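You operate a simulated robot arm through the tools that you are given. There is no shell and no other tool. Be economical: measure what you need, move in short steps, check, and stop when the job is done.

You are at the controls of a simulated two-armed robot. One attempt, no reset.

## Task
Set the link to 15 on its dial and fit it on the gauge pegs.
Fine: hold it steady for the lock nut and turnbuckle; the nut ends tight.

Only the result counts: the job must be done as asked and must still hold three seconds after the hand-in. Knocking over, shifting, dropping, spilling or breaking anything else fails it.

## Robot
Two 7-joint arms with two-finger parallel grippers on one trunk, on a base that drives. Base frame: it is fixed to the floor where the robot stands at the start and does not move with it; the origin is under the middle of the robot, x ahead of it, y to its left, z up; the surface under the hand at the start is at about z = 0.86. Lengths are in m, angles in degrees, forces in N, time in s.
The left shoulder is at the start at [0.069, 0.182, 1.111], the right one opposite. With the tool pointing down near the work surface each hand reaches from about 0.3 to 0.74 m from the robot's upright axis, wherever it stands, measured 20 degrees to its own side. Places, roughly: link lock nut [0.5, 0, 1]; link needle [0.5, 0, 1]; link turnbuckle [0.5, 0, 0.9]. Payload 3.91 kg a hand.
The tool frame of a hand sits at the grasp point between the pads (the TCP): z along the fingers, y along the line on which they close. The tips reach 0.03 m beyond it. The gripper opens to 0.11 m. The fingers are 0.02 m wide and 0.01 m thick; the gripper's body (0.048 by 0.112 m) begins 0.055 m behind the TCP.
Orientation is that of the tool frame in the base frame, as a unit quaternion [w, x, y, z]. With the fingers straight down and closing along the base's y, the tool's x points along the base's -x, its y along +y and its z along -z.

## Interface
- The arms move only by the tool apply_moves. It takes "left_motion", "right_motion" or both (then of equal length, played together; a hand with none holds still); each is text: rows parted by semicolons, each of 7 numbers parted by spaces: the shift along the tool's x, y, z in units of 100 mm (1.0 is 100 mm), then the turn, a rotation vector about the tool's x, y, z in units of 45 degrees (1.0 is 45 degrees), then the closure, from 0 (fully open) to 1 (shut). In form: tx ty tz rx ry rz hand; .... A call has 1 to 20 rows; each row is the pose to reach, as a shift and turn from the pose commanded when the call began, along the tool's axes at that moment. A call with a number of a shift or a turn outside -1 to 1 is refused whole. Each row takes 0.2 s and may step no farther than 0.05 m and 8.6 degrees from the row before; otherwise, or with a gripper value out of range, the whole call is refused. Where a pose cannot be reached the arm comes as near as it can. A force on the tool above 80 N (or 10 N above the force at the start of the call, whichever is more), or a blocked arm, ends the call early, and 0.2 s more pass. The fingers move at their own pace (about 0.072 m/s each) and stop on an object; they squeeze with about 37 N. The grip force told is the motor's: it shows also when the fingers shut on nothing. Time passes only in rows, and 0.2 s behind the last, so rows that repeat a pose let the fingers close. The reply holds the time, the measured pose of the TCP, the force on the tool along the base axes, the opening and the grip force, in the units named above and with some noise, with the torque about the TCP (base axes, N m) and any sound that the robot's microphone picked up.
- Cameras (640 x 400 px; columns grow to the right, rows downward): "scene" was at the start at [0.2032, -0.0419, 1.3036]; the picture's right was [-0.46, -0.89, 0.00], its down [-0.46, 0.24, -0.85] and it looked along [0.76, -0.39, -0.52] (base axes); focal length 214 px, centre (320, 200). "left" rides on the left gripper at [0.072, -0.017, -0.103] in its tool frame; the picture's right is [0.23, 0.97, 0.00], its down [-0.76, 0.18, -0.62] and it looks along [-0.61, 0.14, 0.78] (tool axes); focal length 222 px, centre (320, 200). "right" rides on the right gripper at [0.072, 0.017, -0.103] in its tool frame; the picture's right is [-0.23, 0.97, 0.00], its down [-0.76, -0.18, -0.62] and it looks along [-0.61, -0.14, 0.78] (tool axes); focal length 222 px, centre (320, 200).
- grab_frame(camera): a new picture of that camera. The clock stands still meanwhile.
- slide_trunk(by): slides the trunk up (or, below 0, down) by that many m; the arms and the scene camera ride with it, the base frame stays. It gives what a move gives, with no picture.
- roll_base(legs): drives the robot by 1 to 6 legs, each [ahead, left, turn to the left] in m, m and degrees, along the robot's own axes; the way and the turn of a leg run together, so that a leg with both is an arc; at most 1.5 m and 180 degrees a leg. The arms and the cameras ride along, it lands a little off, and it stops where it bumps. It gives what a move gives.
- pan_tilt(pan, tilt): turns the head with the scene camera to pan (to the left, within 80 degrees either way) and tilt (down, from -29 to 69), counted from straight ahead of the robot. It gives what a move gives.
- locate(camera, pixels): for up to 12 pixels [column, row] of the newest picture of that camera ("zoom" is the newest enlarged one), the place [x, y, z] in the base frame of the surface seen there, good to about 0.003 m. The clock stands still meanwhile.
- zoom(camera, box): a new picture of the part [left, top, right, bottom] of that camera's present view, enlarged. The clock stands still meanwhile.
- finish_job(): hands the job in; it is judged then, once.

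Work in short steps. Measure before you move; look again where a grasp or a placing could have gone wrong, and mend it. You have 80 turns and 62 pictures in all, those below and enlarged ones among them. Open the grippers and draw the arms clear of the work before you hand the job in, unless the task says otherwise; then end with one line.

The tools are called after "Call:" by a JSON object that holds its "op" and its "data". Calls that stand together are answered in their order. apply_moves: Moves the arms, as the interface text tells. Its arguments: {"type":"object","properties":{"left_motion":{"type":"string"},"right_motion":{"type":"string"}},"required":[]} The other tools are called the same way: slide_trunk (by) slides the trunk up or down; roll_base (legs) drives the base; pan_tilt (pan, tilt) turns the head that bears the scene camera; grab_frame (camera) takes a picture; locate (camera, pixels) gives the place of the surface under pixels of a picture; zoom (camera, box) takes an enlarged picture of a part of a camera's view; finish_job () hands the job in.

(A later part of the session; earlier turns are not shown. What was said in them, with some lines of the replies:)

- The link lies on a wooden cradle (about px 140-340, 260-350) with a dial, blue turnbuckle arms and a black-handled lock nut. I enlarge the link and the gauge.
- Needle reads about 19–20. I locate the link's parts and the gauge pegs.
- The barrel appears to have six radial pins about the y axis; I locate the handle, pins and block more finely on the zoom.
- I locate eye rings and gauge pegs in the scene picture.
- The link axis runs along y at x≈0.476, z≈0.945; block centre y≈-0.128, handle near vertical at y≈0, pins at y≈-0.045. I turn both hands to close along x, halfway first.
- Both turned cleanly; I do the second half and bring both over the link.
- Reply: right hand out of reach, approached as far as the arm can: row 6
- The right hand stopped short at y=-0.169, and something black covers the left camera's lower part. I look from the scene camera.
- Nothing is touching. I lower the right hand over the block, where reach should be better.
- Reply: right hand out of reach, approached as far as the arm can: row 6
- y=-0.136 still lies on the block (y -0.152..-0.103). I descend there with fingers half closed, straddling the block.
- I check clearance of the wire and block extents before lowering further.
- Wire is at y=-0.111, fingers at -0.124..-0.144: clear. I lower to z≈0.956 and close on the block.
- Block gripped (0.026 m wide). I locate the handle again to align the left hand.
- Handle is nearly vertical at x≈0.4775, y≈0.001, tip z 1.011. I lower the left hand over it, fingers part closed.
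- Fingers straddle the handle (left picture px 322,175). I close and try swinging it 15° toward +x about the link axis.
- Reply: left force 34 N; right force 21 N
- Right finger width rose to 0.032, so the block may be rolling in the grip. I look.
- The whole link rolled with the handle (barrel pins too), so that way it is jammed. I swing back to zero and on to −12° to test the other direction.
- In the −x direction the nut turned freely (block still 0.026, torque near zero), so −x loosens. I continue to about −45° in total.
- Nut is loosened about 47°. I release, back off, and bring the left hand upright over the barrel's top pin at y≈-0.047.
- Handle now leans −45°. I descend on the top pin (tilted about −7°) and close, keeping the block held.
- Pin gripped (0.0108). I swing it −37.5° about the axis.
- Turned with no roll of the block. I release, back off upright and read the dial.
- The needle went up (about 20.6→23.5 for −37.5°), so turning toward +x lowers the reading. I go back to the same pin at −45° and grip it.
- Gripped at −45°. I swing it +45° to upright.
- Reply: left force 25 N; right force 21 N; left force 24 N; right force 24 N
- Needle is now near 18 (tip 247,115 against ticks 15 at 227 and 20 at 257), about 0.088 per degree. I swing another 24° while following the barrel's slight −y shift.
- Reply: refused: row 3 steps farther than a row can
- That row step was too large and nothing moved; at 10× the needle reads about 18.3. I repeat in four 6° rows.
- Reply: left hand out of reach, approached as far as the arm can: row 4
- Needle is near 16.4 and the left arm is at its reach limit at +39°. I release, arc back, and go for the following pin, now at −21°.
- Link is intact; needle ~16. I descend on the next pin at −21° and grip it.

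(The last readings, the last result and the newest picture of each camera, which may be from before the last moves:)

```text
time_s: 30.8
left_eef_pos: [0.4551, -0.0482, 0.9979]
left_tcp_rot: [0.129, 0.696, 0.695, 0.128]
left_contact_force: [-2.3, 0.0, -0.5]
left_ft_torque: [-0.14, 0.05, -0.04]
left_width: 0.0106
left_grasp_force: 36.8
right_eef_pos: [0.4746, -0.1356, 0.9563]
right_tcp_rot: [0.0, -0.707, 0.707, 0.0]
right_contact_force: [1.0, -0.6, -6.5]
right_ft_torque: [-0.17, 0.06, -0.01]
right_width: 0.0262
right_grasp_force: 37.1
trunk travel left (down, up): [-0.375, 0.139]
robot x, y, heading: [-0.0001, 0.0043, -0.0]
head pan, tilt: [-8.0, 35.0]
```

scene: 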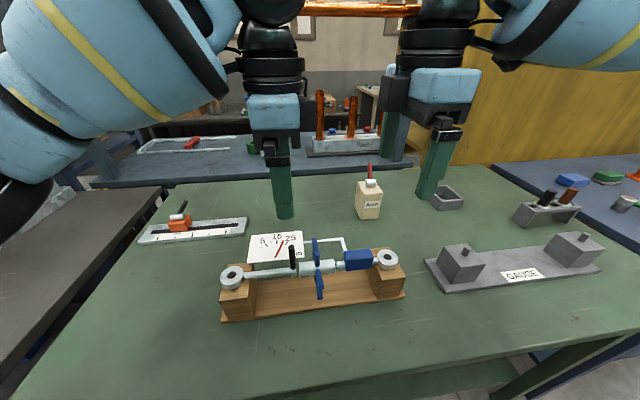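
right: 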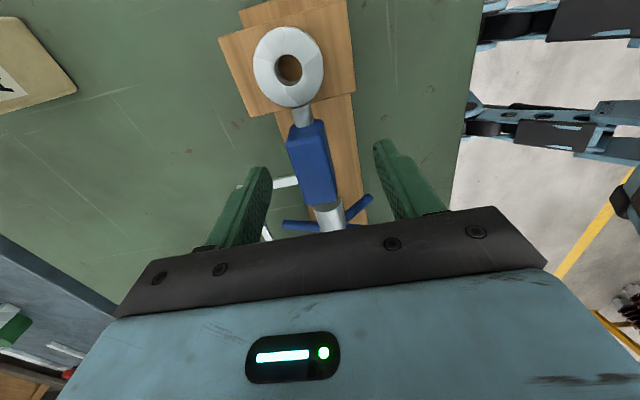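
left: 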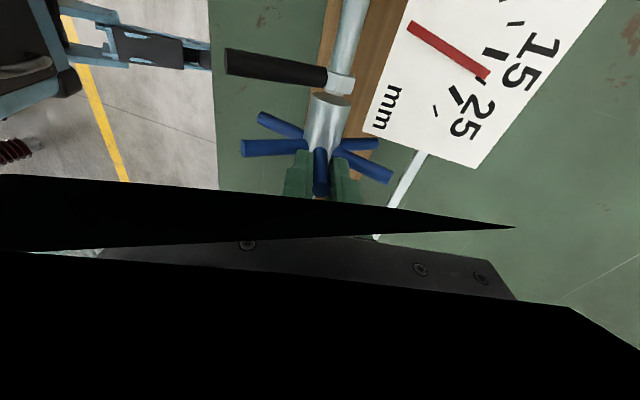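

Gripped with little force. I turn +14° and read.

Call:
{"op": "apply_moves", "data": {"left_motion": "-0.005 0.0701 0.0043 0.1556 0 0 1;-0.01 0.1391 0.0171 0.3111 0 0 1"}}

Call:
{"op": "zoom", "data": {"camera": "scene", "box": [245, 228, 309, 268]}}

Call:
{"op": "grab_frame", "data": {"camera": "left"}}

```text
time_s: 31.4
left_eef_pos: [0.4693, -0.0475, 1.0011]
left_tcp_rot: [0.04, 0.705, 0.707, 0.043]
left_contact_force: [0.0, 11.1, 0.1]
left_ft_torque: [-0.14, -0.01, 0.02]
left_width: 0.0107
left_grasp_force: 37.7
right_eef_pos: [0.4769, -0.1352, 0.958]
right_tcp_rot: [0.0, -0.707, 0.707, 0.0]
right_contact_force: [1.9, -9.9, -2.7]
right_ft_torque: [0.8, 0.07, -0.27]
right_width: 0.0255
right_grasp_force: 36.9
trunk travel left (down, up): [-0.375, 0.139]
robot x, y, heading: [0.0002, 0.0012, -0.2]
head pan, tilt: [-8.0, 35.0]
```

```text
10.00 times, centred on (277, 248) of scene
```

zoom: 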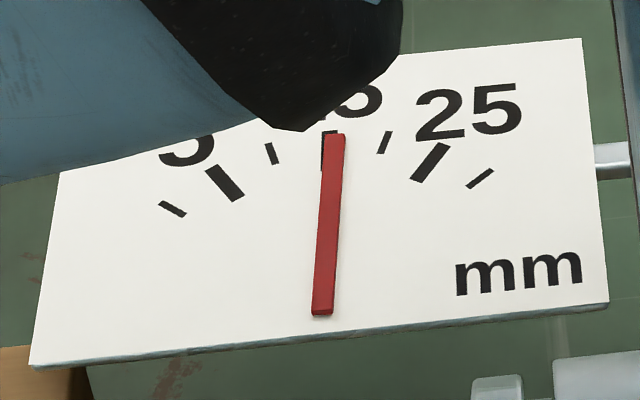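

```text
30 pictures are left
```

left: 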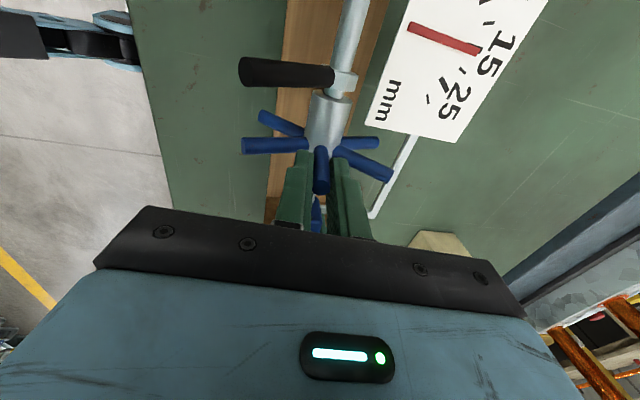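

Needle is about 15.5. I cross-check on the left camera, enlarged.

Call:
{"op": "zoom", "data": {"camera": "left", "box": [370, 0, 562, 120]}}

Call:
{"op": "zoom", "data": {"camera": "scene", "box": [262, 237, 294, 257]}}

```text
3.33 times, centred on (466, 60) of left
```

zoom: 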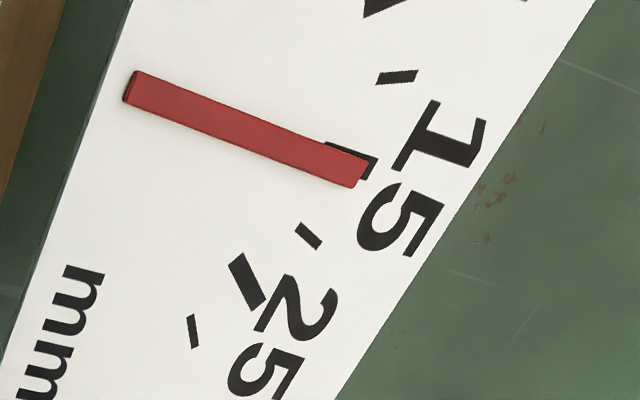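

```text
16.00 times, centred on (278, 247) of scene
```

zoom: 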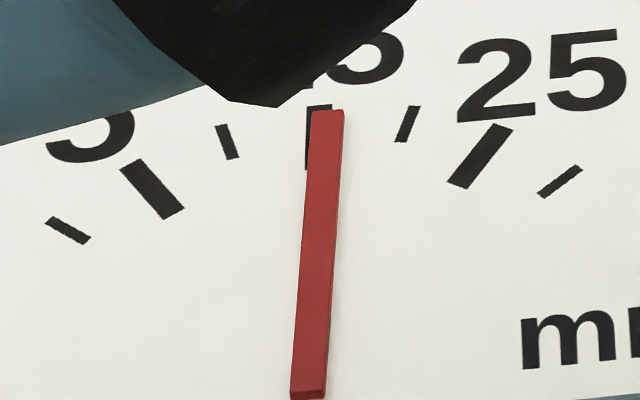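

Both views put the needle at about 15.5. I turn another 5.5° and recheck.

Call:
{"op": "apply_moves", "data": {"left_motion": "-0.01 0.0545 0.0026 0.1222 0 0 1;-0.01 0.0545 0.0026 0.1222 0 0 1"}}

Call:
{"op": "zoom", "data": {"camera": "left", "box": [370, 0, 562, 120]}}

Call:
{"op": "zoom", "data": {"camera": "scene", "box": [262, 237, 294, 257]}}

```text
time_s: 32.0
left_eef_pos: [0.4764, -0.0502, 1.0016]
left_tcp_rot: [0.007, 0.706, 0.708, 0.009]
left_contact_force: [-2.9, 25.0, 0.0]
left_ft_torque: [0.01, 0.13, -0.01]
left_width: 0.0105
left_grasp_force: 36.7
right_eef_pos: [0.4766, -0.1355, 0.9564]
right_tcp_rot: [-0.001, -0.707, 0.708, -0.001]
right_contact_force: [3.1, -23.4, -0.5]
right_ft_torque: [0.48, 0.03, -0.27]
right_width: 0.0259
right_grasp_force: 37.1
trunk travel left (down, up): [-0.375, 0.139]
robot x, y, heading: [-0.0026, -0.0013, -0.1]
head pan, tilt: [-8.0, 35.0]
```

```text
3.33 times, centred on (466, 60) of left
```

zoom: 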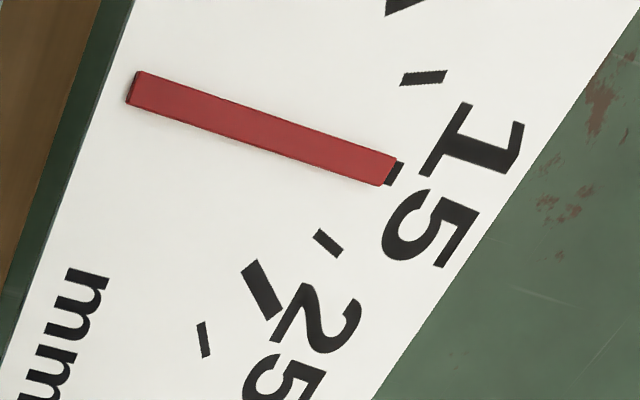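

```text
16.00 times, centred on (278, 247) of scene
```

zoom: 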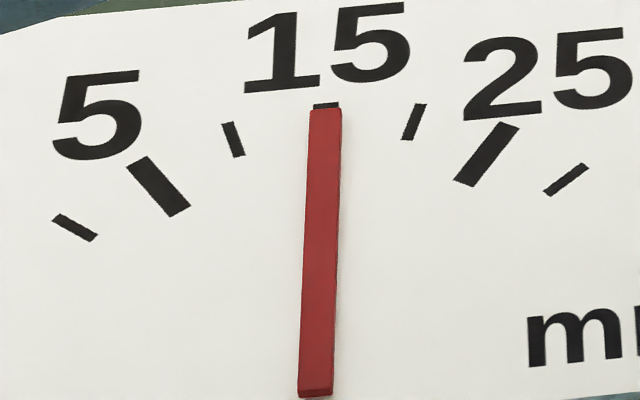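

The needle now covers the 15 tick in both views. I release the pin, lift clear, and locate the nut handle.

Call:
{"op": "apply_moves", "data": {"left_motion": "0 0 0 0 0 0 0.5;0 0 0 0 0 0 0.5;0 0 -0.3 0 0 0 0.5;0.2 0 -0.6 0 0 0 0.5;0.45 0 -0.85 0 0 0 0.5"}}

Call:
{"op": "zoom", "data": {"camera": "scene", "box": [235, 220, 355, 295]}}

Call:
{"op": "locate", "data": {"camera": "zoom", "pixels": [[315, 328], [315, 290], [315, 262], [302, 300], [329, 300], [455, 285], [452, 262], [420, 270], [0, 285], [445, 380]]}}

```text
time_s: 33.2
left_eef_pos: [0.4693, -0.007, 1.0878]
left_tcp_rot: [0.009, 0.707, 0.707, 0.009]
left_contact_force: [0.1, -0.6, 0.8]
left_ft_torque: [0.03, 0.02, -0.01]
left_width: 0.0548
left_grasp_force: 0.1
right_eef_pos: [0.4756, -0.1353, 0.9573]
right_tcp_rot: [0.0, -0.707, 0.707, -0.001]
right_contact_force: [-2.2, 0.6, -3.0]
right_ft_torque: [0.7, 0.24, 0.39]
right_width: 0.0258
right_grasp_force: 36.7
trunk travel left (down, up): [-0.375, 0.139]
robot x, y, heading: [0.0011, 0.0032, 0.1]
head pan, tilt: [-8.0, 35.0]
```

```text
5.33 times, centred on (295, 258) of scene
```

zoom: 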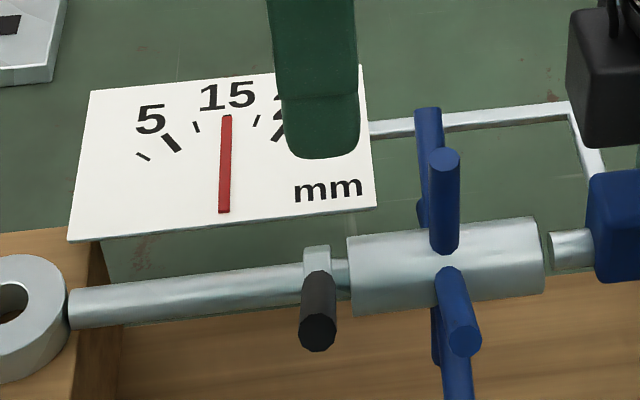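

```text
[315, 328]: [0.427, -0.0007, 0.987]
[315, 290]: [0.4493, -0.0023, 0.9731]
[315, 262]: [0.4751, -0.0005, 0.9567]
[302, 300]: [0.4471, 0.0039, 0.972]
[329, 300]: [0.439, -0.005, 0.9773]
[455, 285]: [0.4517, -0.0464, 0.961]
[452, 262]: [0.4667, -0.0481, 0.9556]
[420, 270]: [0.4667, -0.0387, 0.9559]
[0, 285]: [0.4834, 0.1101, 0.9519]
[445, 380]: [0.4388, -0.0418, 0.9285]
```

Handle leans at −48°, y≈-0.001. I approach it from the tilted side.

Call:
{"op": "apply_moves", "data": {"left_motion": "0.02 -0.2 0 -0.1667 0 0 0.5;0.04 -0.4 0.08 -0.3333 0 0 0.5;0.06 -0.58 0.2 -0.5 0 0 0.5;0.06 -0.72 0.32 -0.6667 0 0 0.5;0.06 -0.83 0.45 -0.8333 0 0 0.5;0.06 -0.89 0.56 -1 0 0 0.5"}}

Call:
{"op": "apply_moves", "data": {"left_motion": "0 0 0.25 0 0 0 0.5;0 0 0.5 0 0 0 0.5;0 0 0.715 0 0 0 0.5;0 0 0.715 0 0 0 1;0 0 0.715 0 0 0 1;0 0 0.715 0 0 0 1"}}

```text
time_s: 34.6
left_eef_pos: [0.3844, -0.002, 1.0287]
left_tcp_rot: [0.279, 0.649, 0.65, 0.278]
left_contact_force: [-0.4, -0.1, 0.0]
left_ft_torque: [0.02, 0.0, -0.01]
left_width: 0.0552
left_grasp_force: 0.0
right_eef_pos: [0.4746, -0.1343, 0.9563]
right_tcp_rot: [0.001, 0.707, -0.707, 0.0]
right_contact_force: [-0.9, -1.2, 0.5]
right_ft_torque: [1.07, 0.08, 0.12]
right_width: 0.026
right_grasp_force: 37.4
trunk travel left (down, up): [-0.375, 0.139]
robot x, y, heading: [-0.0005, -0.0011, -0.1]
head pan, tilt: [-8.0, 35.0]
```

```text
time_s: 36.0
left_eef_pos: [0.4371, 0.0001, 0.9807]
left_tcp_rot: [0.281, 0.649, 0.65, 0.28]
left_contact_force: [12.0, -2.1, 8.1]
left_ft_torque: [0.02, -0.73, 0.08]
left_width: 0.0115
left_grasp_force: 36.9
right_eef_pos: [0.4748, -0.1337, 0.9566]
right_tcp_rot: [0.0, -0.707, 0.707, 0.001]
right_contact_force: [-5.9, 2.0, -1.0]
right_ft_torque: [0.52, -0.05, -0.14]
right_width: 0.0259
right_grasp_force: 37.1
trunk travel left (down, up): [-0.375, 0.139]
robot x, y, heading: [0.0006, 0.0018, 0.2]
head pan, tilt: [-8.0, 35.0]
```

Handle gripped. I swing it back +45° and watch block width and torque.

Call:
{"op": "apply_moves", "data": {"left_motion": "0 0.0692 0.0045 0.1667 0 0 1;0 0.1372 0.0181 0.3333 0 0 1;0 0.2028 0.0403 0.5 0 0 1;0 0.265 0.071 0.6667 0 0 1;0 0.3226 0.1095 0.8333 0 0 1;0 0.3748 0.1552 1 0 0 1"}}

Call:
{"op": "zoom", "data": {"camera": "scene", "box": [210, 200, 450, 350]}}

```text
time_s: 37.4
left_eef_pos: [0.4736, 0.0001, 0.9959]
left_tcp_rot: [0.009, 0.708, 0.706, 0.007]
left_contact_force: [3.0, 3.1, 8.2]
left_ft_torque: [-0.71, -0.18, 0.02]
left_width: 0.0115
left_grasp_force: 37.4
right_eef_pos: [0.4746, -0.1358, 0.9561]
right_tcp_rot: [0.001, -0.707, 0.707, 0.0]
right_contact_force: [-3.6, -1.4, -5.3]
right_ft_torque: [0.62, 0.07, 0.47]
right_width: 0.026
right_grasp_force: 37.0
trunk travel left (down, up): [-0.375, 0.139]
robot x, y, heading: [0.0017, 0.003, -0.0]
head pan, tilt: [-8.0, 35.0]
```

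```text
2.67 times, centred on (330, 275) of scene
```

zoom: 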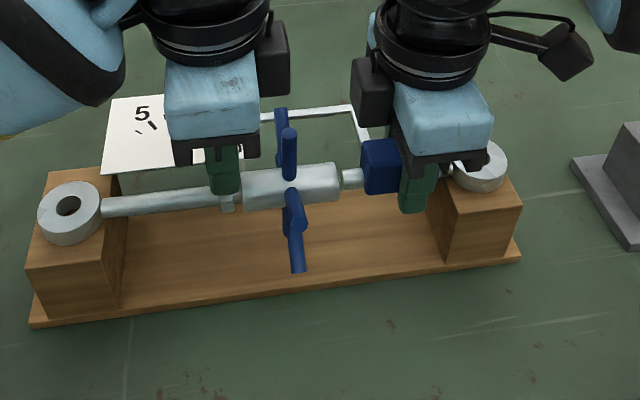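

Still free at −1.5°. I continue +12° in small rows and watch for resistance.

Call:
{"op": "apply_moves", "data": {"left_motion": "0 0.0269 0.0007 0.0667 0 0 1;0 0.0537 0.0028 0.1333 0 0 1;0 0.0804 0.0063 0.2 0 0 1;0 0.1069 0.0112 0.2667 0 0 1"}}

Call:
{"op": "zoom", "data": {"camera": "scene", "box": [210, 200, 450, 350]}}

```text
time_s: 38.4
left_eef_pos: [0.4838, 0.0008, 0.9978]
left_tcp_rot: [-0.065, 0.705, 0.703, -0.065]
left_contact_force: [-14.8, 0.9, 29.0]
left_ft_torque: [0.72, -1.48, -0.1]
left_width: 0.0128
left_grasp_force: 37.0
right_eef_pos: [0.4759, -0.1346, 0.9591]
right_tcp_rot: [0.002, -0.706, 0.708, -0.002]
right_contact_force: [17.1, 1.4, -1.5]
right_ft_torque: [-0.42, 1.58, -0.88]
right_width: 0.0293
right_grasp_force: 37.3
trunk travel left (down, up): [-0.375, 0.139]
robot x, y, heading: [-0.0009, 0.0004, 0.0]
head pan, tilt: [-8.0, 35.0]
```

```text
2.67 times, centred on (330, 275) of scene
```

zoom: 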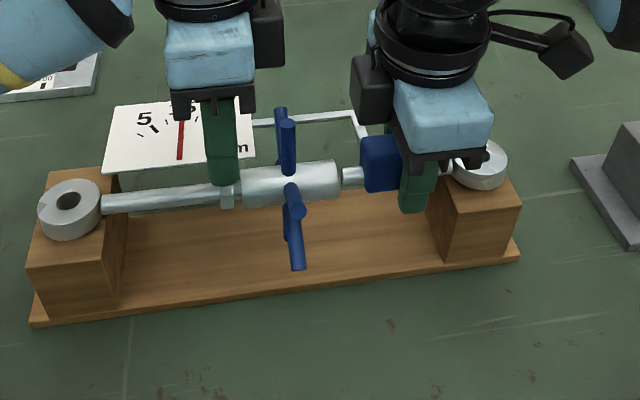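

The nut jammed with the same torque as at the start (1.5 N m). I release the handle here so it is not loosened, retreat, and read the dial.

Call:
{"op": "apply_moves", "data": {"left_motion": "0 0 0 0 0 0 0.5;0 0 0 0 0 0 0.5;0 0 -0.3 0 0 0 0.5;0.1 -0.1 -0.7 0 0 0 0.5;0.3 -0.2 -1 0 0 0 0.5"}}

Call:
{"op": "zoom", "data": {"camera": "scene", "box": [235, 220, 355, 295]}}

Call:
{"op": "grab_frame", "data": {"camera": "left"}}

```text
time_s: 39.6
left_eef_pos: [0.4811, 0.0301, 1.0988]
left_tcp_rot: [-0.065, 0.704, 0.704, -0.065]
left_contact_force: [0.0, 0.2, 0.2]
left_ft_torque: [0.01, -0.02, -0.01]
left_width: 0.0553
left_grasp_force: 0.1
right_eef_pos: [0.4752, -0.1352, 0.9572]
right_tcp_rot: [0.0, 0.708, -0.707, 0.0]
right_contact_force: [-3.8, -1.3, 12.4]
right_ft_torque: [0.08, 0.11, -0.7]
right_width: 0.0262
right_grasp_force: 37.1
trunk travel left (down, up): [-0.375, 0.139]
robot x, y, heading: [-0.0007, -0.0017, 0.1]
head pan, tilt: [-8.0, 35.0]
```

```text
5.33 times, centred on (295, 258) of scene
```

zoom: 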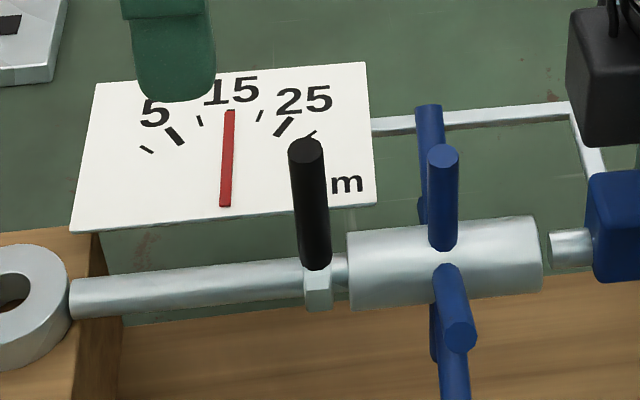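

```text
21 pictures are left
```

left: 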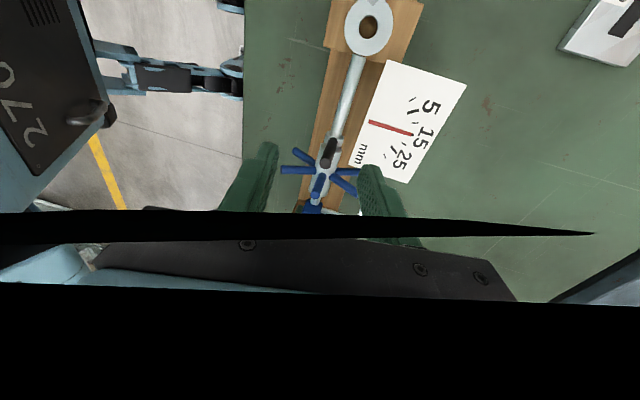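

Needle still on 15, nut tight. Now I measure the gauge pegs.

Call:
{"op": "zoom", "data": {"camera": "scene", "box": [410, 210, 618, 340]}}

```text
3.08 times, centred on (514, 275) of scene
```

zoom: 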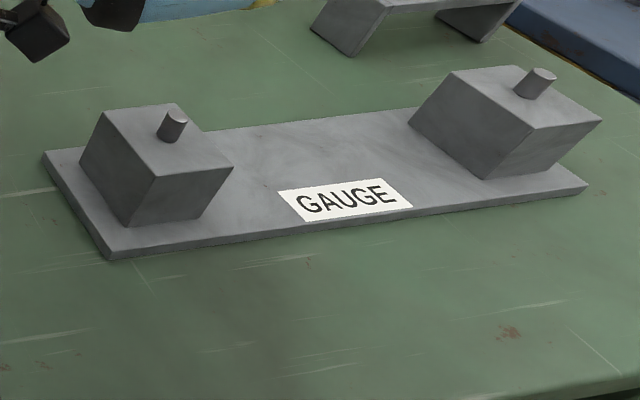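

Call:
{"op": "locate", "data": {"camera": "zoom", "pixels": [[175, 114], [170, 125], [176, 140], [140, 150], [200, 155], [543, 74], [536, 85], [500, 105], [560, 110], [350, 195], [106, 112], [178, 104]]}}

Call:
{"op": "locate", "data": {"camera": "left", "pixels": [[352, 15], [387, 15], [370, 3], [370, 50], [369, 27], [325, 203]]}}

```text
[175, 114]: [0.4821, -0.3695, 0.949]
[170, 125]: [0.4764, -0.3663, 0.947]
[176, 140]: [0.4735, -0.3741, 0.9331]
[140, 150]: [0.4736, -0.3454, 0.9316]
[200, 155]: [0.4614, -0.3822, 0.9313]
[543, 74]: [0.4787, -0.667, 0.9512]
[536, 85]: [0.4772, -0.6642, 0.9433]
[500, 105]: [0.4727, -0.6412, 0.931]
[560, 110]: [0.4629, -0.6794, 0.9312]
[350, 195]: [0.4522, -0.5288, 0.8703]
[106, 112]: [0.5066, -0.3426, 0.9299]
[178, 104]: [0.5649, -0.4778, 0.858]
```

```text
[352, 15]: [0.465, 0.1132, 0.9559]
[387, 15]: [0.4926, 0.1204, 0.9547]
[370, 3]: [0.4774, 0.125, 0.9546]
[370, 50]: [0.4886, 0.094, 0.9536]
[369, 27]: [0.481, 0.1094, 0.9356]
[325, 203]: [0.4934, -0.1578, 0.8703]
```

Pegs are near (0.481,-0.370) and (0.479,-0.666), tops 0.950; eye spacing fits. I bring the left hand upright over the rod at y≈0.052 with a narrow gap to clear the dial, then lower.

Call:
{"op": "apply_moves", "data": {"left_motion": "0.07 0.02 0.2 -0.0782 0 0 0.7;0.15 0.04 0.4 -0.1564 0 0 0.7;0.22 0.06 0.6 -0.2345 0 0 0.7"}}

Call:
{"op": "grab_frame", "data": {"camera": "left"}}

Call:
{"op": "pan_tilt", "data": {"pan": -50, "tilt": 40}}

Call:
{"op": "grab_frame", "data": {"camera": "scene"}}

```text
time_s: 40.4
left_eef_pos: [0.477, 0.0515, 1.0384]
left_tcp_rot: [0.001, 0.707, 0.707, 0.0]
left_contact_force: [-0.6, -0.1, -0.6]
left_ft_torque: [0.01, -0.02, -0.03]
left_width: 0.0329
left_grasp_force: 0.1
right_eef_pos: [0.4752, -0.1359, 0.9576]
right_tcp_rot: [0.0, 0.707, -0.707, 0.001]
right_contact_force: [-0.7, -0.8, 14.3]
right_ft_torque: [0.05, 0.18, -0.83]
right_width: 0.0258
right_grasp_force: 36.3
trunk travel left (down, up): [-0.375, 0.139]
robot x, y, heading: [0.0024, 0.0015, -0.3]
head pan, tilt: [-8.0, 35.0]
```

```text
19 pictures are left
```

left: 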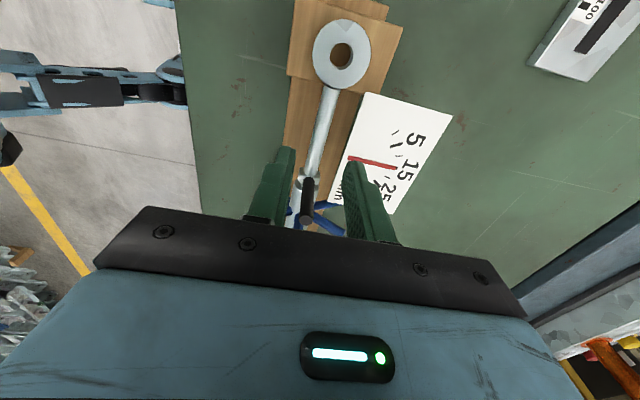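

```text
time_s: 41.5
left_eef_pos: [0.4778, 0.052, 1.039]
left_tcp_rot: [0.0, 0.706, 0.708, 0.0]
left_contact_force: [-0.5, 0.5, -0.1]
left_ft_torque: [0.02, 0.01, -0.05]
left_width: 0.0326
left_grasp_force: 0.0
right_eef_pos: [0.4742, -0.1338, 0.9579]
right_tcp_rot: [0.0, 0.707, -0.707, 0.001]
right_contact_force: [0.2, -1.4, 17.0]
right_ft_torque: [0.04, 0.18, -0.76]
right_width: 0.0262
right_grasp_force: 36.5
trunk travel left (down, up): [-0.375, 0.139]
robot x, y, heading: [-0.0022, 0.0023, 0.2]
head pan, tilt: [-50.0, 40.0]
```

```text
18 pictures are left
```

scene: 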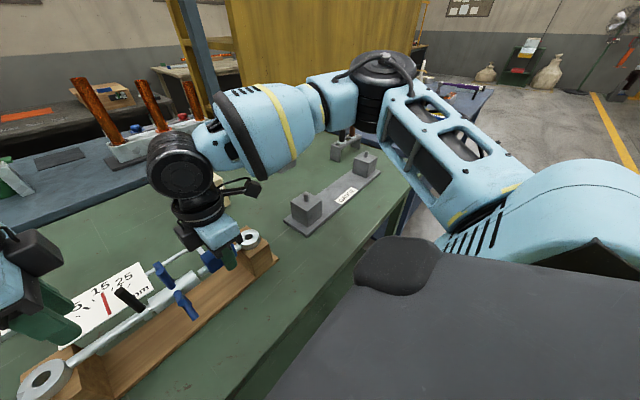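

The right side looks free for driving. I lower the left hand onto the rod and grip it.

Call:
{"op": "apply_moves", "data": {"left_motion": "0 -0.01 0.25 0 0 0 0.7;0 -0.01 0.5 0 0 0 0.7;0 -0.01 0.75 0 0 0 0.7;0 -0.01 0.89 0 0 0 0.7;0 -0.01 0.89 0 0 0 1;0 -0.01 0.89 0 0 0 1;0 -0.01 0.89 0 0 0 1"}}

```text
time_s: 43.1
left_eef_pos: [0.4747, 0.052, 0.9479]
left_tcp_rot: [0.0, 0.706, 0.708, 0.001]
left_contact_force: [9.6, 0.1, 11.0]
left_ft_torque: [-0.1, -0.06, -0.15]
left_width: 0.0131
left_grasp_force: 36.2
right_eef_pos: [0.4744, -0.1354, 0.9577]
right_tcp_rot: [-0.001, 0.708, -0.706, 0.001]
right_contact_force: [-5.4, -2.1, 16.9]
right_ft_torque: [-0.08, 0.19, -0.09]
right_width: 0.0258
right_grasp_force: 37.0
trunk travel left (down, up): [-0.375, 0.139]
robot x, y, heading: [0.0008, -0.0013, -0.1]
head pan, tilt: [-50.0, 40.0]
```

Both ends gripped. I lift with the trunk so both hands rise together.

Call:
{"op": "slide_trunk", "data": {"by": 0.08}}

Call:
{"op": "pan_tilt", "data": {"pan": -20, "tilt": 35}}

Call:
{"op": "grab_frame", "data": {"camera": "scene"}}

```text
time_s: 44.3
left_eef_pos: [0.4763, 0.0514, 1.0256]
left_tcp_rot: [-0.003, 0.707, 0.707, -0.003]
left_contact_force: [0.8, -8.0, -13.5]
left_ft_torque: [0.67, 0.04, -0.01]
left_width: 0.0136
left_grasp_force: 37.4
right_eef_pos: [0.4768, -0.1357, 1.0357]
right_tcp_rot: [0.0, 0.707, -0.707, -0.001]
right_contact_force: [-0.7, 7.9, 4.6]
right_ft_torque: [1.21, 0.11, -0.01]
right_width: 0.0261
right_grasp_force: 37.4
trunk travel left (down, up): [-0.455, 0.059]
robot x, y, heading: [-0.0006, 0.0011, 0.2]
head pan, tilt: [-50.0, 40.0]
```

```text
time_s: 45.2
left_eef_pos: [0.4775, 0.0521, 1.0281]
left_tcp_rot: [0.0, 0.707, 0.707, -0.001]
left_contact_force: [-1.1, -10.6, -14.3]
left_ft_torque: [0.75, -0.02, -0.01]
left_width: 0.0132
left_grasp_force: 37.1
right_eef_pos: [0.4774, -0.1357, 1.0359]
right_tcp_rot: [0.0, 0.707, -0.707, 0.0]
right_contact_force: [0.1, 10.6, 5.1]
right_ft_torque: [1.17, 0.07, -0.19]
right_width: 0.0256
right_grasp_force: 37.2
trunk travel left (down, up): [-0.455, 0.059]
robot x, y, heading: [-0.0051, 0.0001, -0.0]
head pan, tilt: [-20.0, 35.0]
```

```text
17 pictures are left
```

scene: 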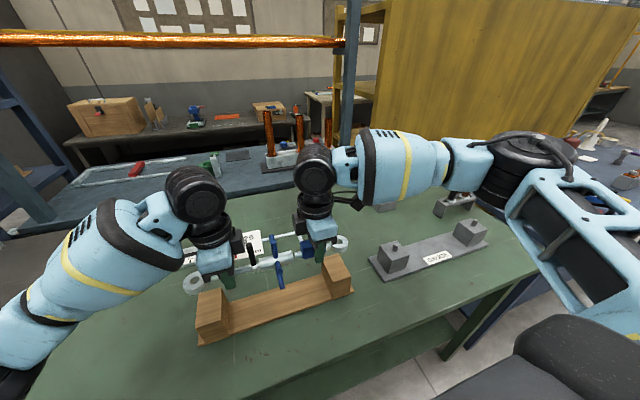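

Link is lifted level and clear. I drive sideways to the right by 0.45 m.

Call:
{"op": "roll_base", "data": {"legs": [[0, -0.2, 0], [0, -0.25, 0]]}}

Call:
{"op": "grab_frame", "data": {"camera": "scene"}}

```text
time_s: 50.0
left_eef_pos: [0.4768, -0.3957, 1.0287]
left_tcp_rot: [-0.001, 0.71, 0.705, -0.001]
left_contact_force: [-1.7, -10.8, -4.4]
left_ft_torque: [-0.07, 0.06, -0.11]
left_width: 0.0132
left_grasp_force: 37.2
right_eef_pos: [0.4748, -0.5824, 1.0349]
right_tcp_rot: [0.0, -0.704, 0.71, 0.0]
right_contact_force: [2.2, 9.8, -5.3]
right_ft_torque: [0.08, 0.02, -0.3]
right_width: 0.0257
right_grasp_force: 36.7
trunk travel left (down, up): [-0.455, 0.059]
robot x, y, heading: [-0.0006, -0.445, -0.2]
head pan, tilt: [-20.0, 35.0]
```

```text
16 pictures are left
```

scene: 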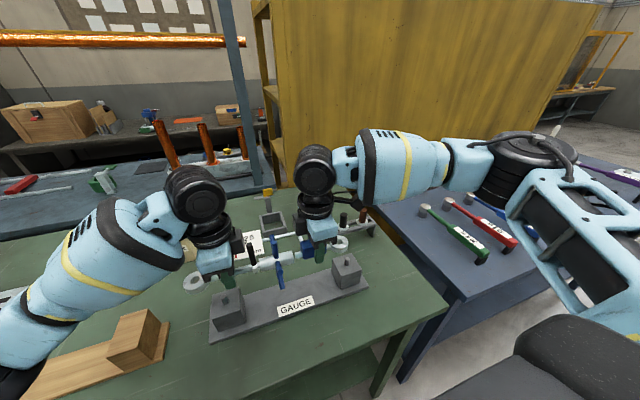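

Arrived. I enlarge to measure eyes and pegs from the same view.

Call:
{"op": "zoom", "data": {"camera": "scene", "box": [172, 225, 380, 355]}}

Call:
{"op": "grab_frame", "data": {"camera": "left"}}

Call:
{"op": "grab_frame", "data": {"camera": "right"}}

```text
3.08 times, centred on (276, 290) of scene
```

zoom: 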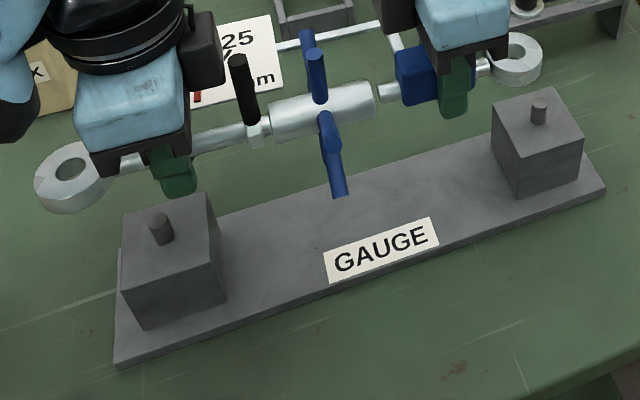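

```text
14 pictures are left
```

left: 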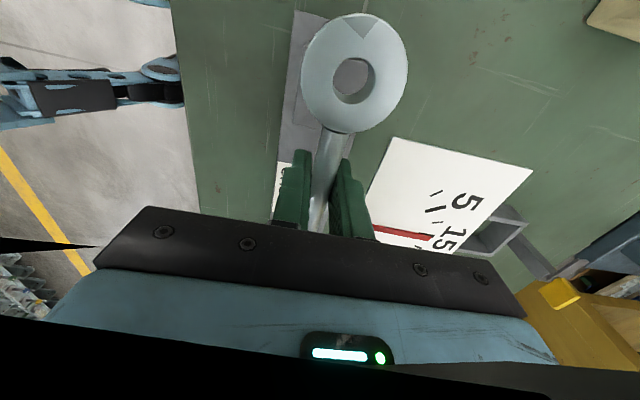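

```text
13 pictures are left
```

right: 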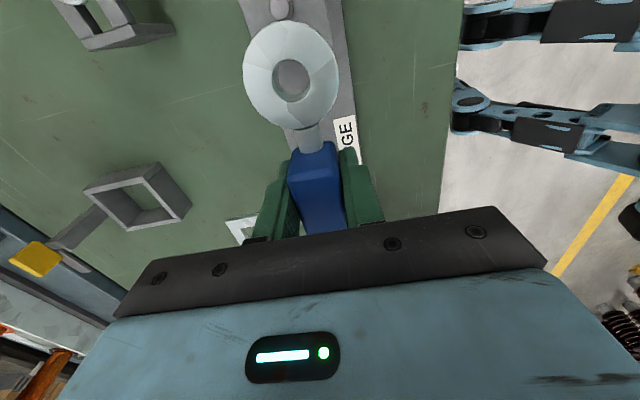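

Call:
{"op": "locate", "data": {"camera": "zoom", "pixels": [[158, 218], [160, 235], [128, 207], [205, 198], [125, 250], [215, 245], [539, 95], [539, 112], [496, 108], [545, 88], [515, 143], [580, 133]]}}

Call:
{"op": "locate", "data": {"camera": "left", "pixels": [[307, 72], [402, 72], [355, 20], [348, 124], [330, 78], [380, 76], [354, 54], [352, 104]]}}

Call:
{"op": "locate", "data": {"camera": "right", "pixels": [[248, 72], [334, 72], [288, 26], [293, 118], [270, 80], [312, 80], [289, 57], [292, 104], [282, 5]]}}

```text
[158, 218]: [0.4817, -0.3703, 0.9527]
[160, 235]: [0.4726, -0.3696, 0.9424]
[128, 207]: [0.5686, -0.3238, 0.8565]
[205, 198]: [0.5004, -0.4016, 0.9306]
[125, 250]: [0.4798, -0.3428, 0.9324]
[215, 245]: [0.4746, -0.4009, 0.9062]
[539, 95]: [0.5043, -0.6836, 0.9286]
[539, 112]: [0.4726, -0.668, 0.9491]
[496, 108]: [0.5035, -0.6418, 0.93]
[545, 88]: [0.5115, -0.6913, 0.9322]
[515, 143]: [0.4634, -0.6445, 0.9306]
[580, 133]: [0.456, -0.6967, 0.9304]
```

```text
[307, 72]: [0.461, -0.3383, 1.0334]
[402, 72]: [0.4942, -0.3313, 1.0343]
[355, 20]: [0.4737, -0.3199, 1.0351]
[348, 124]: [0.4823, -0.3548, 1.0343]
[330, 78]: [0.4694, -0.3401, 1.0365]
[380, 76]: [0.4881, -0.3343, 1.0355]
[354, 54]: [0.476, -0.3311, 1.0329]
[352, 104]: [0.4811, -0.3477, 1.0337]
```

```text
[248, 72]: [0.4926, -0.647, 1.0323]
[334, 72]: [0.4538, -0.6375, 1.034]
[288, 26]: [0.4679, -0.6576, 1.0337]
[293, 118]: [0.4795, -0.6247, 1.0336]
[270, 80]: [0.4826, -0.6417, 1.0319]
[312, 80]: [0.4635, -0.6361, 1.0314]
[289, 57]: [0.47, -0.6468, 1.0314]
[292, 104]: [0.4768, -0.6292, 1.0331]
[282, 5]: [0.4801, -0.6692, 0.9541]
```

Left eye ≈(0.478,-0.338), right eye ≈(0.473,-0.639); pegs ≈(0.480,-0.370) and (0.479,-0.668). I shift both hands by about −0.0305 in y with a small x/yaw correction, then lower 0.045 with the trunk.

Call:
{"op": "apply_moves", "data": {"left_motion": "-0.06 0.006 0 0 0 -0.004 1;-0.12 0.011 0 0 0 -0.008 1;-0.18 0.017 0 0 0 -0.012 1;-0.24 0.022 0 0 0 -0.015 1;-0.305 0.028 0 0 0 -0.017 1;-0.305 0.028 0 0 0 -0.017 1", "right_motion": "0.06 -0.011 0 0 0 -0.004 1;0.12 -0.021 0 0 0 -0.008 1;0.18 -0.032 0 0 0 -0.012 1;0.24 -0.042 0 0 0 -0.015 1;0.305 -0.053 0 0 0 -0.017 1;0.305 -0.053 0 0 0 -0.017 1"}}

Call:
{"op": "slide_trunk", "data": {"by": -0.045}}

Call:
{"op": "zoom", "data": {"camera": "left", "box": [250, 0, 474, 140]}}

Call:
{"op": "locate", "data": {"camera": "zoom", "pixels": [[230, 215], [370, 215], [300, 150], [300, 290], [300, 215]]}}

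Call:
{"op": "zoom", "data": {"camera": "right", "box": [180, 0, 404, 140]}}

```text
time_s: 51.4
left_eef_pos: [0.4795, -0.4271, 1.0286]
left_tcp_rot: [0.001, 0.705, 0.71, -0.001]
left_contact_force: [-2.6, -6.1, 1.7]
left_ft_torque: [-0.64, -0.01, -0.06]
left_width: 0.0131
left_grasp_force: 36.5
right_eef_pos: [0.4799, -0.6142, 1.0369]
right_tcp_rot: [0.001, 0.71, -0.704, 0.0]
right_contact_force: [1.6, 4.6, -9.8]
right_ft_torque: [-0.3, 0.05, -0.26]
right_width: 0.026
right_grasp_force: 37.0
trunk travel left (down, up): [-0.455, 0.059]
robot x, y, heading: [-0.0016, -0.4434, -0.2]
head pan, tilt: [-20.0, 35.0]
```

```text
time_s: 52.2
left_eef_pos: [0.4765, -0.4256, 0.9833]
left_tcp_rot: [-0.001, 0.705, 0.71, 0.0]
left_contact_force: [-1.5, -3.6, -3.5]
left_ft_torque: [-0.14, 0.02, -0.02]
left_width: 0.0133
left_grasp_force: 36.5
right_eef_pos: [0.4798, -0.6138, 0.9915]
right_tcp_rot: [0.0, 0.71, -0.704, 0.0]
right_contact_force: [-0.4, 4.6, -6.6]
right_ft_torque: [-0.09, 0.07, -0.1]
right_width: 0.0262
right_grasp_force: 36.8
trunk travel left (down, up): [-0.41, 0.104]
robot x, y, heading: [-0.001, -0.4417, -0.5]
head pan, tilt: [-20.0, 35.0]
```

```text
2.86 times, centred on (362, 70) of left
```

zoom: 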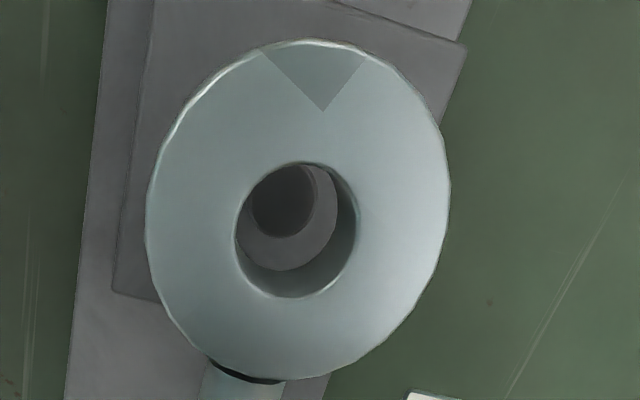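

```text
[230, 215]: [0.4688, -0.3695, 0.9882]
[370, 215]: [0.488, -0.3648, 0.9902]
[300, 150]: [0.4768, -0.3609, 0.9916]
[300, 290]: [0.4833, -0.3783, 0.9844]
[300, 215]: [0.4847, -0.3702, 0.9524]
```

```text
2.86 times, centred on (292, 70) of right
```

zoom: 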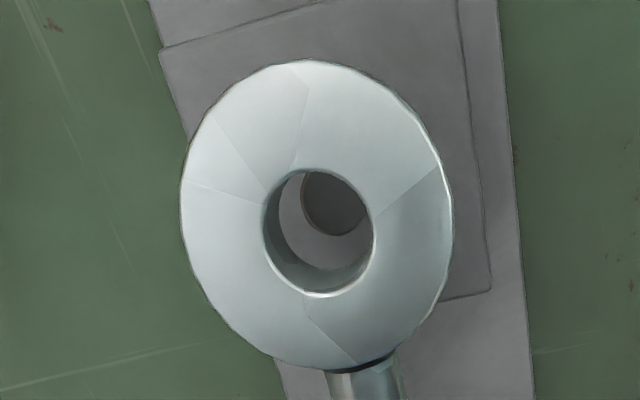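

Pegs are visible through both holes. I locate points on the right view to compute the remaining offset.

Call:
{"op": "locate", "data": {"camera": "zoom", "pixels": [[335, 203], [345, 220], [325, 195], [250, 225], [390, 225], [320, 155], [320, 310], [470, 250], [200, 100]]}}

```text
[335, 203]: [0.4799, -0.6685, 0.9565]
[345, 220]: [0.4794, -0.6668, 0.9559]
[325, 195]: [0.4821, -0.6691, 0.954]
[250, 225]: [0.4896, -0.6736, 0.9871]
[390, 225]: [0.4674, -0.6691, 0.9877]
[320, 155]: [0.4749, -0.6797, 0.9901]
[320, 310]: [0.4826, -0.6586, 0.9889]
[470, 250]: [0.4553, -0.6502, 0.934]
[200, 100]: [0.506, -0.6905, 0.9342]
```

Left eye needs about +3 mm x, right about +1 mm x; y is balanced. I correct that and lower 30 mm in small rows, watching force.

Call:
{"op": "apply_moves", "data": {"left_motion": "0 0.026 0 0 0 0.0085 1;0 0.026 0 0 0 0.0085 1;0 0.026 0.06 0 0 0.0085 1;0 0.026 0.12 0 0 0.0085 1;0 0.026 0.18 0 0 0.0085 1;0 0.026 0.24 0 0 0.0085 1;0 0.026 0.3 0 0 0.0085 1", "right_motion": "0 -0.013 0 0 0 0.0085 1;0 -0.013 0 0 0 0.0085 1;0 -0.013 0.06 0 0 0.0085 1;0 -0.013 0.12 0 0 0.0085 1;0 -0.013 0.18 0 0 0.0085 1;0 -0.013 0.24 0 0 0.0085 1;0 -0.013 0.3 0 0 0.0085 1"}}

Call:
{"op": "zoom", "data": {"camera": "left", "box": [250, 0, 474, 140]}}

Call:
{"op": "zoom", "data": {"camera": "right", "box": [180, 0, 404, 140]}}

```text
time_s: 53.8
left_eef_pos: [0.482, -0.4266, 0.9526]
left_tcp_rot: [0.0, 0.707, 0.707, 0.0]
left_contact_force: [-4.9, -5.9, 1.5]
left_ft_torque: [-0.17, 0.03, -0.16]
left_width: 0.013
left_grasp_force: 36.8
right_eef_pos: [0.482, -0.6136, 0.96]
right_tcp_rot: [0.0, -0.707, 0.707, 0.0]
right_contact_force: [4.5, 6.2, -11.4]
right_ft_torque: [-1.0, 0.03, -0.63]
right_width: 0.026
right_grasp_force: 37.8
trunk travel left (down, up): [-0.41, 0.104]
robot x, y, heading: [0.0007, -0.4461, -0.5]
head pan, tilt: [-20.0, 35.0]
```

```text
2.86 times, centred on (362, 70) of left
```

zoom: 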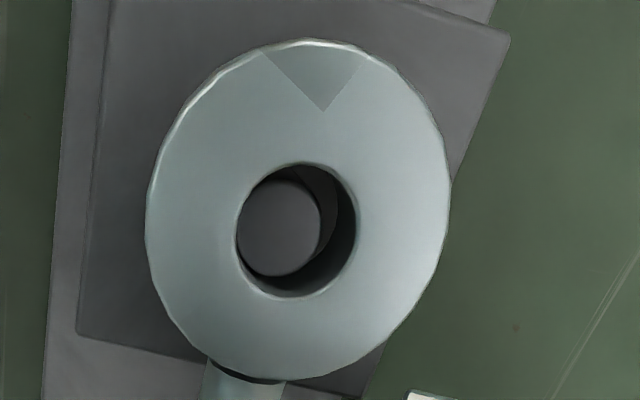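

```text
2.86 times, centred on (292, 70) of right
```

zoom: 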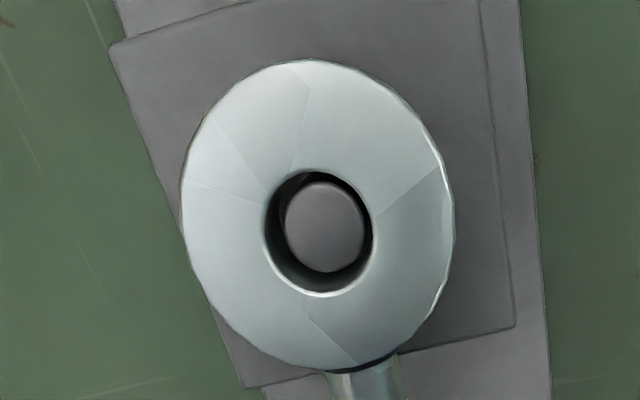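

Both pegs are inside the holes, forces small. I lower the last ~12 mm until seated.

Call:
{"op": "apply_moves", "data": {"left_motion": "0 -0.01 0.03 0 0 0 1;0 -0.01 0.06 0 0 0 1;0 -0.01 0.09 0 0 0 1;0 -0.01 0.115 0 0 0 1", "right_motion": "0 0 0.03 0 0 0 1;0 0 0.06 0 0 0 1;0 0 0.09 0 0 0 1;0 0 0.115 0 0 0 1"}}

```text
time_s: 54.8
left_eef_pos: [0.4789, -0.4267, 0.9423]
left_tcp_rot: [0.001, 0.706, 0.708, 0.001]
left_contact_force: [2.3, 1.8, -0.3]
left_ft_torque: [-1.15, 0.0, 0.02]
left_width: 0.0131
left_grasp_force: 37.4
right_eef_pos: [0.4814, -0.6122, 0.9508]
right_tcp_rot: [0.0, 0.708, -0.707, 0.002]
right_contact_force: [-3.3, -4.8, 9.6]
right_ft_torque: [-1.21, 0.31, 0.19]
right_width: 0.026
right_grasp_force: 37.2
trunk travel left (down, up): [-0.41, 0.104]
robot x, y, heading: [-0.0032, -0.4466, -0.6]
head pan, tilt: [-20.0, 35.0]
```

Heights match seating on the gauge blocks. I open both hands narrowly (to spare dial and wire) and lift away.

Call:
{"op": "apply_moves", "data": {"left_motion": "0 0 0 0 0 0 0.7;0 0 0 0 0 0 0.7;0 0 -0.2 0 0 0 0.7;0 0 -0.4 0 0 0 0.7;0 0 -0.7 0 0 0 0.7;0 0 -1 0 0 0 0.7", "right_motion": "0 0 0 0 0 0 0.5;0 0 0 0 0 0 0.5;0 0 -0.2 0 0 0 0.5;0 0 -0.4 0 0 0 0.5;0 0 -0.7 0 0 0 0.5;0 0 -1 0 0 0 0.5"}}

Call:
{"op": "zoom", "data": {"camera": "scene", "box": [172, 225, 380, 355]}}

```text
time_s: 56.2
left_eef_pos: [0.4803, -0.4286, 1.0418]
left_tcp_rot: [0.0, 0.708, 0.707, -0.001]
left_contact_force: [-0.6, 0.1, -0.1]
left_ft_torque: [-0.03, 0.0, -0.01]
left_width: 0.0329
left_grasp_force: 0.0
right_eef_pos: [0.4797, -0.6133, 1.05]
right_tcp_rot: [0.001, -0.707, 0.707, -0.001]
right_contact_force: [-0.6, -0.3, 0.1]
right_ft_torque: [0.0, -0.03, 0.0]
right_width: 0.055
right_grasp_force: 0.1
trunk travel left (down, up): [-0.41, 0.104]
robot x, y, heading: [-0.0009, -0.4459, -0.3]
head pan, tilt: [-20.0, 35.0]
```

```text
3.08 times, centred on (276, 290) of scene
```

zoom: 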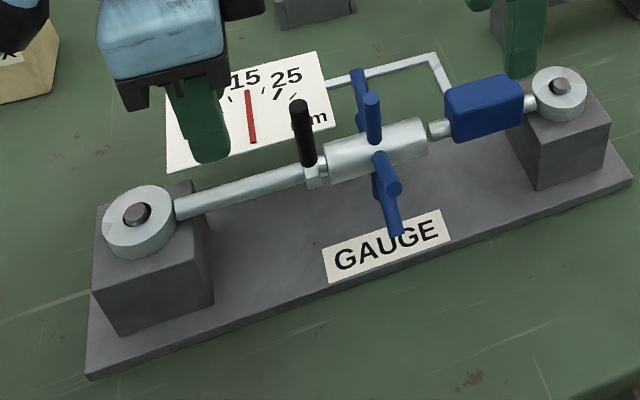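

Link is seated on both pegs. I raise the trunk, open fully, and check the dial and handle once more.

Call:
{"op": "slide_trunk", "data": {"by": 0.1}}

Call:
{"op": "apply_moves", "data": {"left_motion": "0 0 -0.2 0 0 0 0;0 0 -0.4 0 0 0 0;0 0 -0.6 0 0 0 0", "right_motion": "0 0 -0.2 0 0 0 0;0 0 -0.4 0 0 0 0;0 0 -0.6 0 0 0 0"}}

Call:
{"op": "grab_frame", "data": {"camera": "scene"}}

```text
time_s: 57.6
left_eef_pos: [0.4802, -0.4268, 1.1407]
left_tcp_rot: [-0.002, 0.707, 0.707, -0.002]
left_contact_force: [0.1, 0.9, -0.6]
left_ft_torque: [-0.01, -0.01, -0.01]
left_width: 0.0331
left_grasp_force: 0.1
right_eef_pos: [0.4814, -0.6145, 1.147]
right_tcp_rot: [0.0, 0.708, -0.707, 0.0]
right_contact_force: [0.0, -1.1, -0.6]
right_ft_torque: [0.01, 0.02, 0.04]
right_width: 0.055
right_grasp_force: 0.1
trunk travel left (down, up): [-0.51, 0.004]
robot x, y, heading: [-0.0027, -0.4446, -0.3]
head pan, tilt: [-20.0, 35.0]
```

```text
time_s: 58.4
left_eef_pos: [0.48, -0.4267, 1.2027]
left_tcp_rot: [0.0, 0.707, 0.707, 0.0]
left_contact_force: [-0.5, -0.9, 1.3]
left_ft_torque: [-0.02, -0.01, 0.0]
left_width: 0.11
left_grasp_force: 0.2
right_eef_pos: [0.4803, -0.6246, 1.2112]
right_tcp_rot: [-0.001, 0.708, -0.707, 0.001]
right_contact_force: [-0.1, -0.7, -0.4]
right_ft_torque: [-0.01, 0.01, 0.0]
right_width: 0.1098
right_grasp_force: 0.0
right hand out of reach, approached as far as the arm can: row 2, 3
trunk travel left (down, up): [-0.51, 0.004]
robot x, y, heading: [-0.0051, -0.4411, -0.5]
head pan, tilt: [-20.0, 35.0]
```

```text
7 pictures are left
```

scene: 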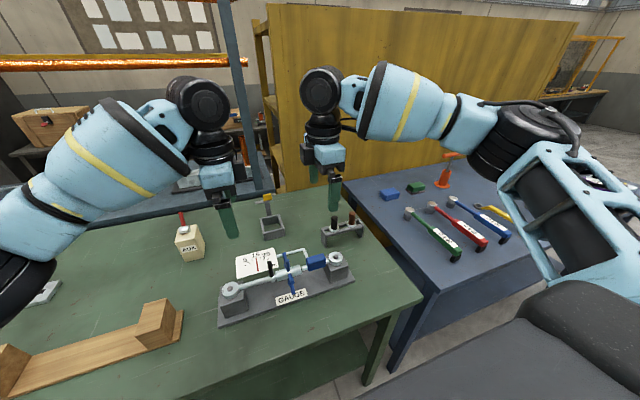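

One last close look at the dial (px ~257,264) before handing in.

Call:
{"op": "zoom", "data": {"camera": "scene", "box": [226, 244, 290, 284]}}

```text
10.00 times, centred on (258, 264) of scene
```

zoom: 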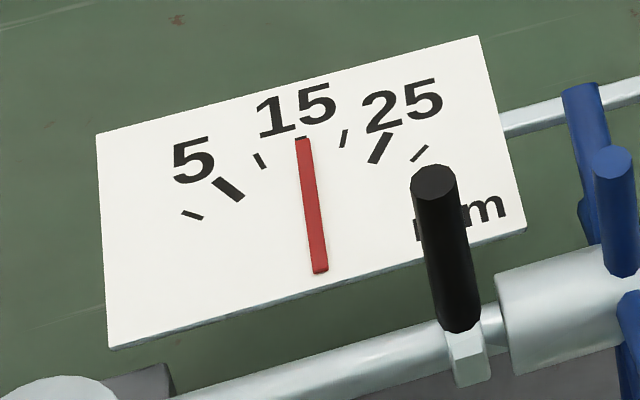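

The needle points at 15, the nut handle is at its tight position, the link sits on both pegs and both arms are clear. I hand in.

Call:
{"op": "finish_job", "data": {}}

```text
The job is handed in.
```

The link is set to 15 on its dial, the lock nut is tight, and the link sits on both gauge pegs with the arms open and clear. I judged the 15 by eye from the camera pictures, where the needle covers the 15 tick. I judged the nut tight because its handle jammed at the same place and with the same resistance as at the start.
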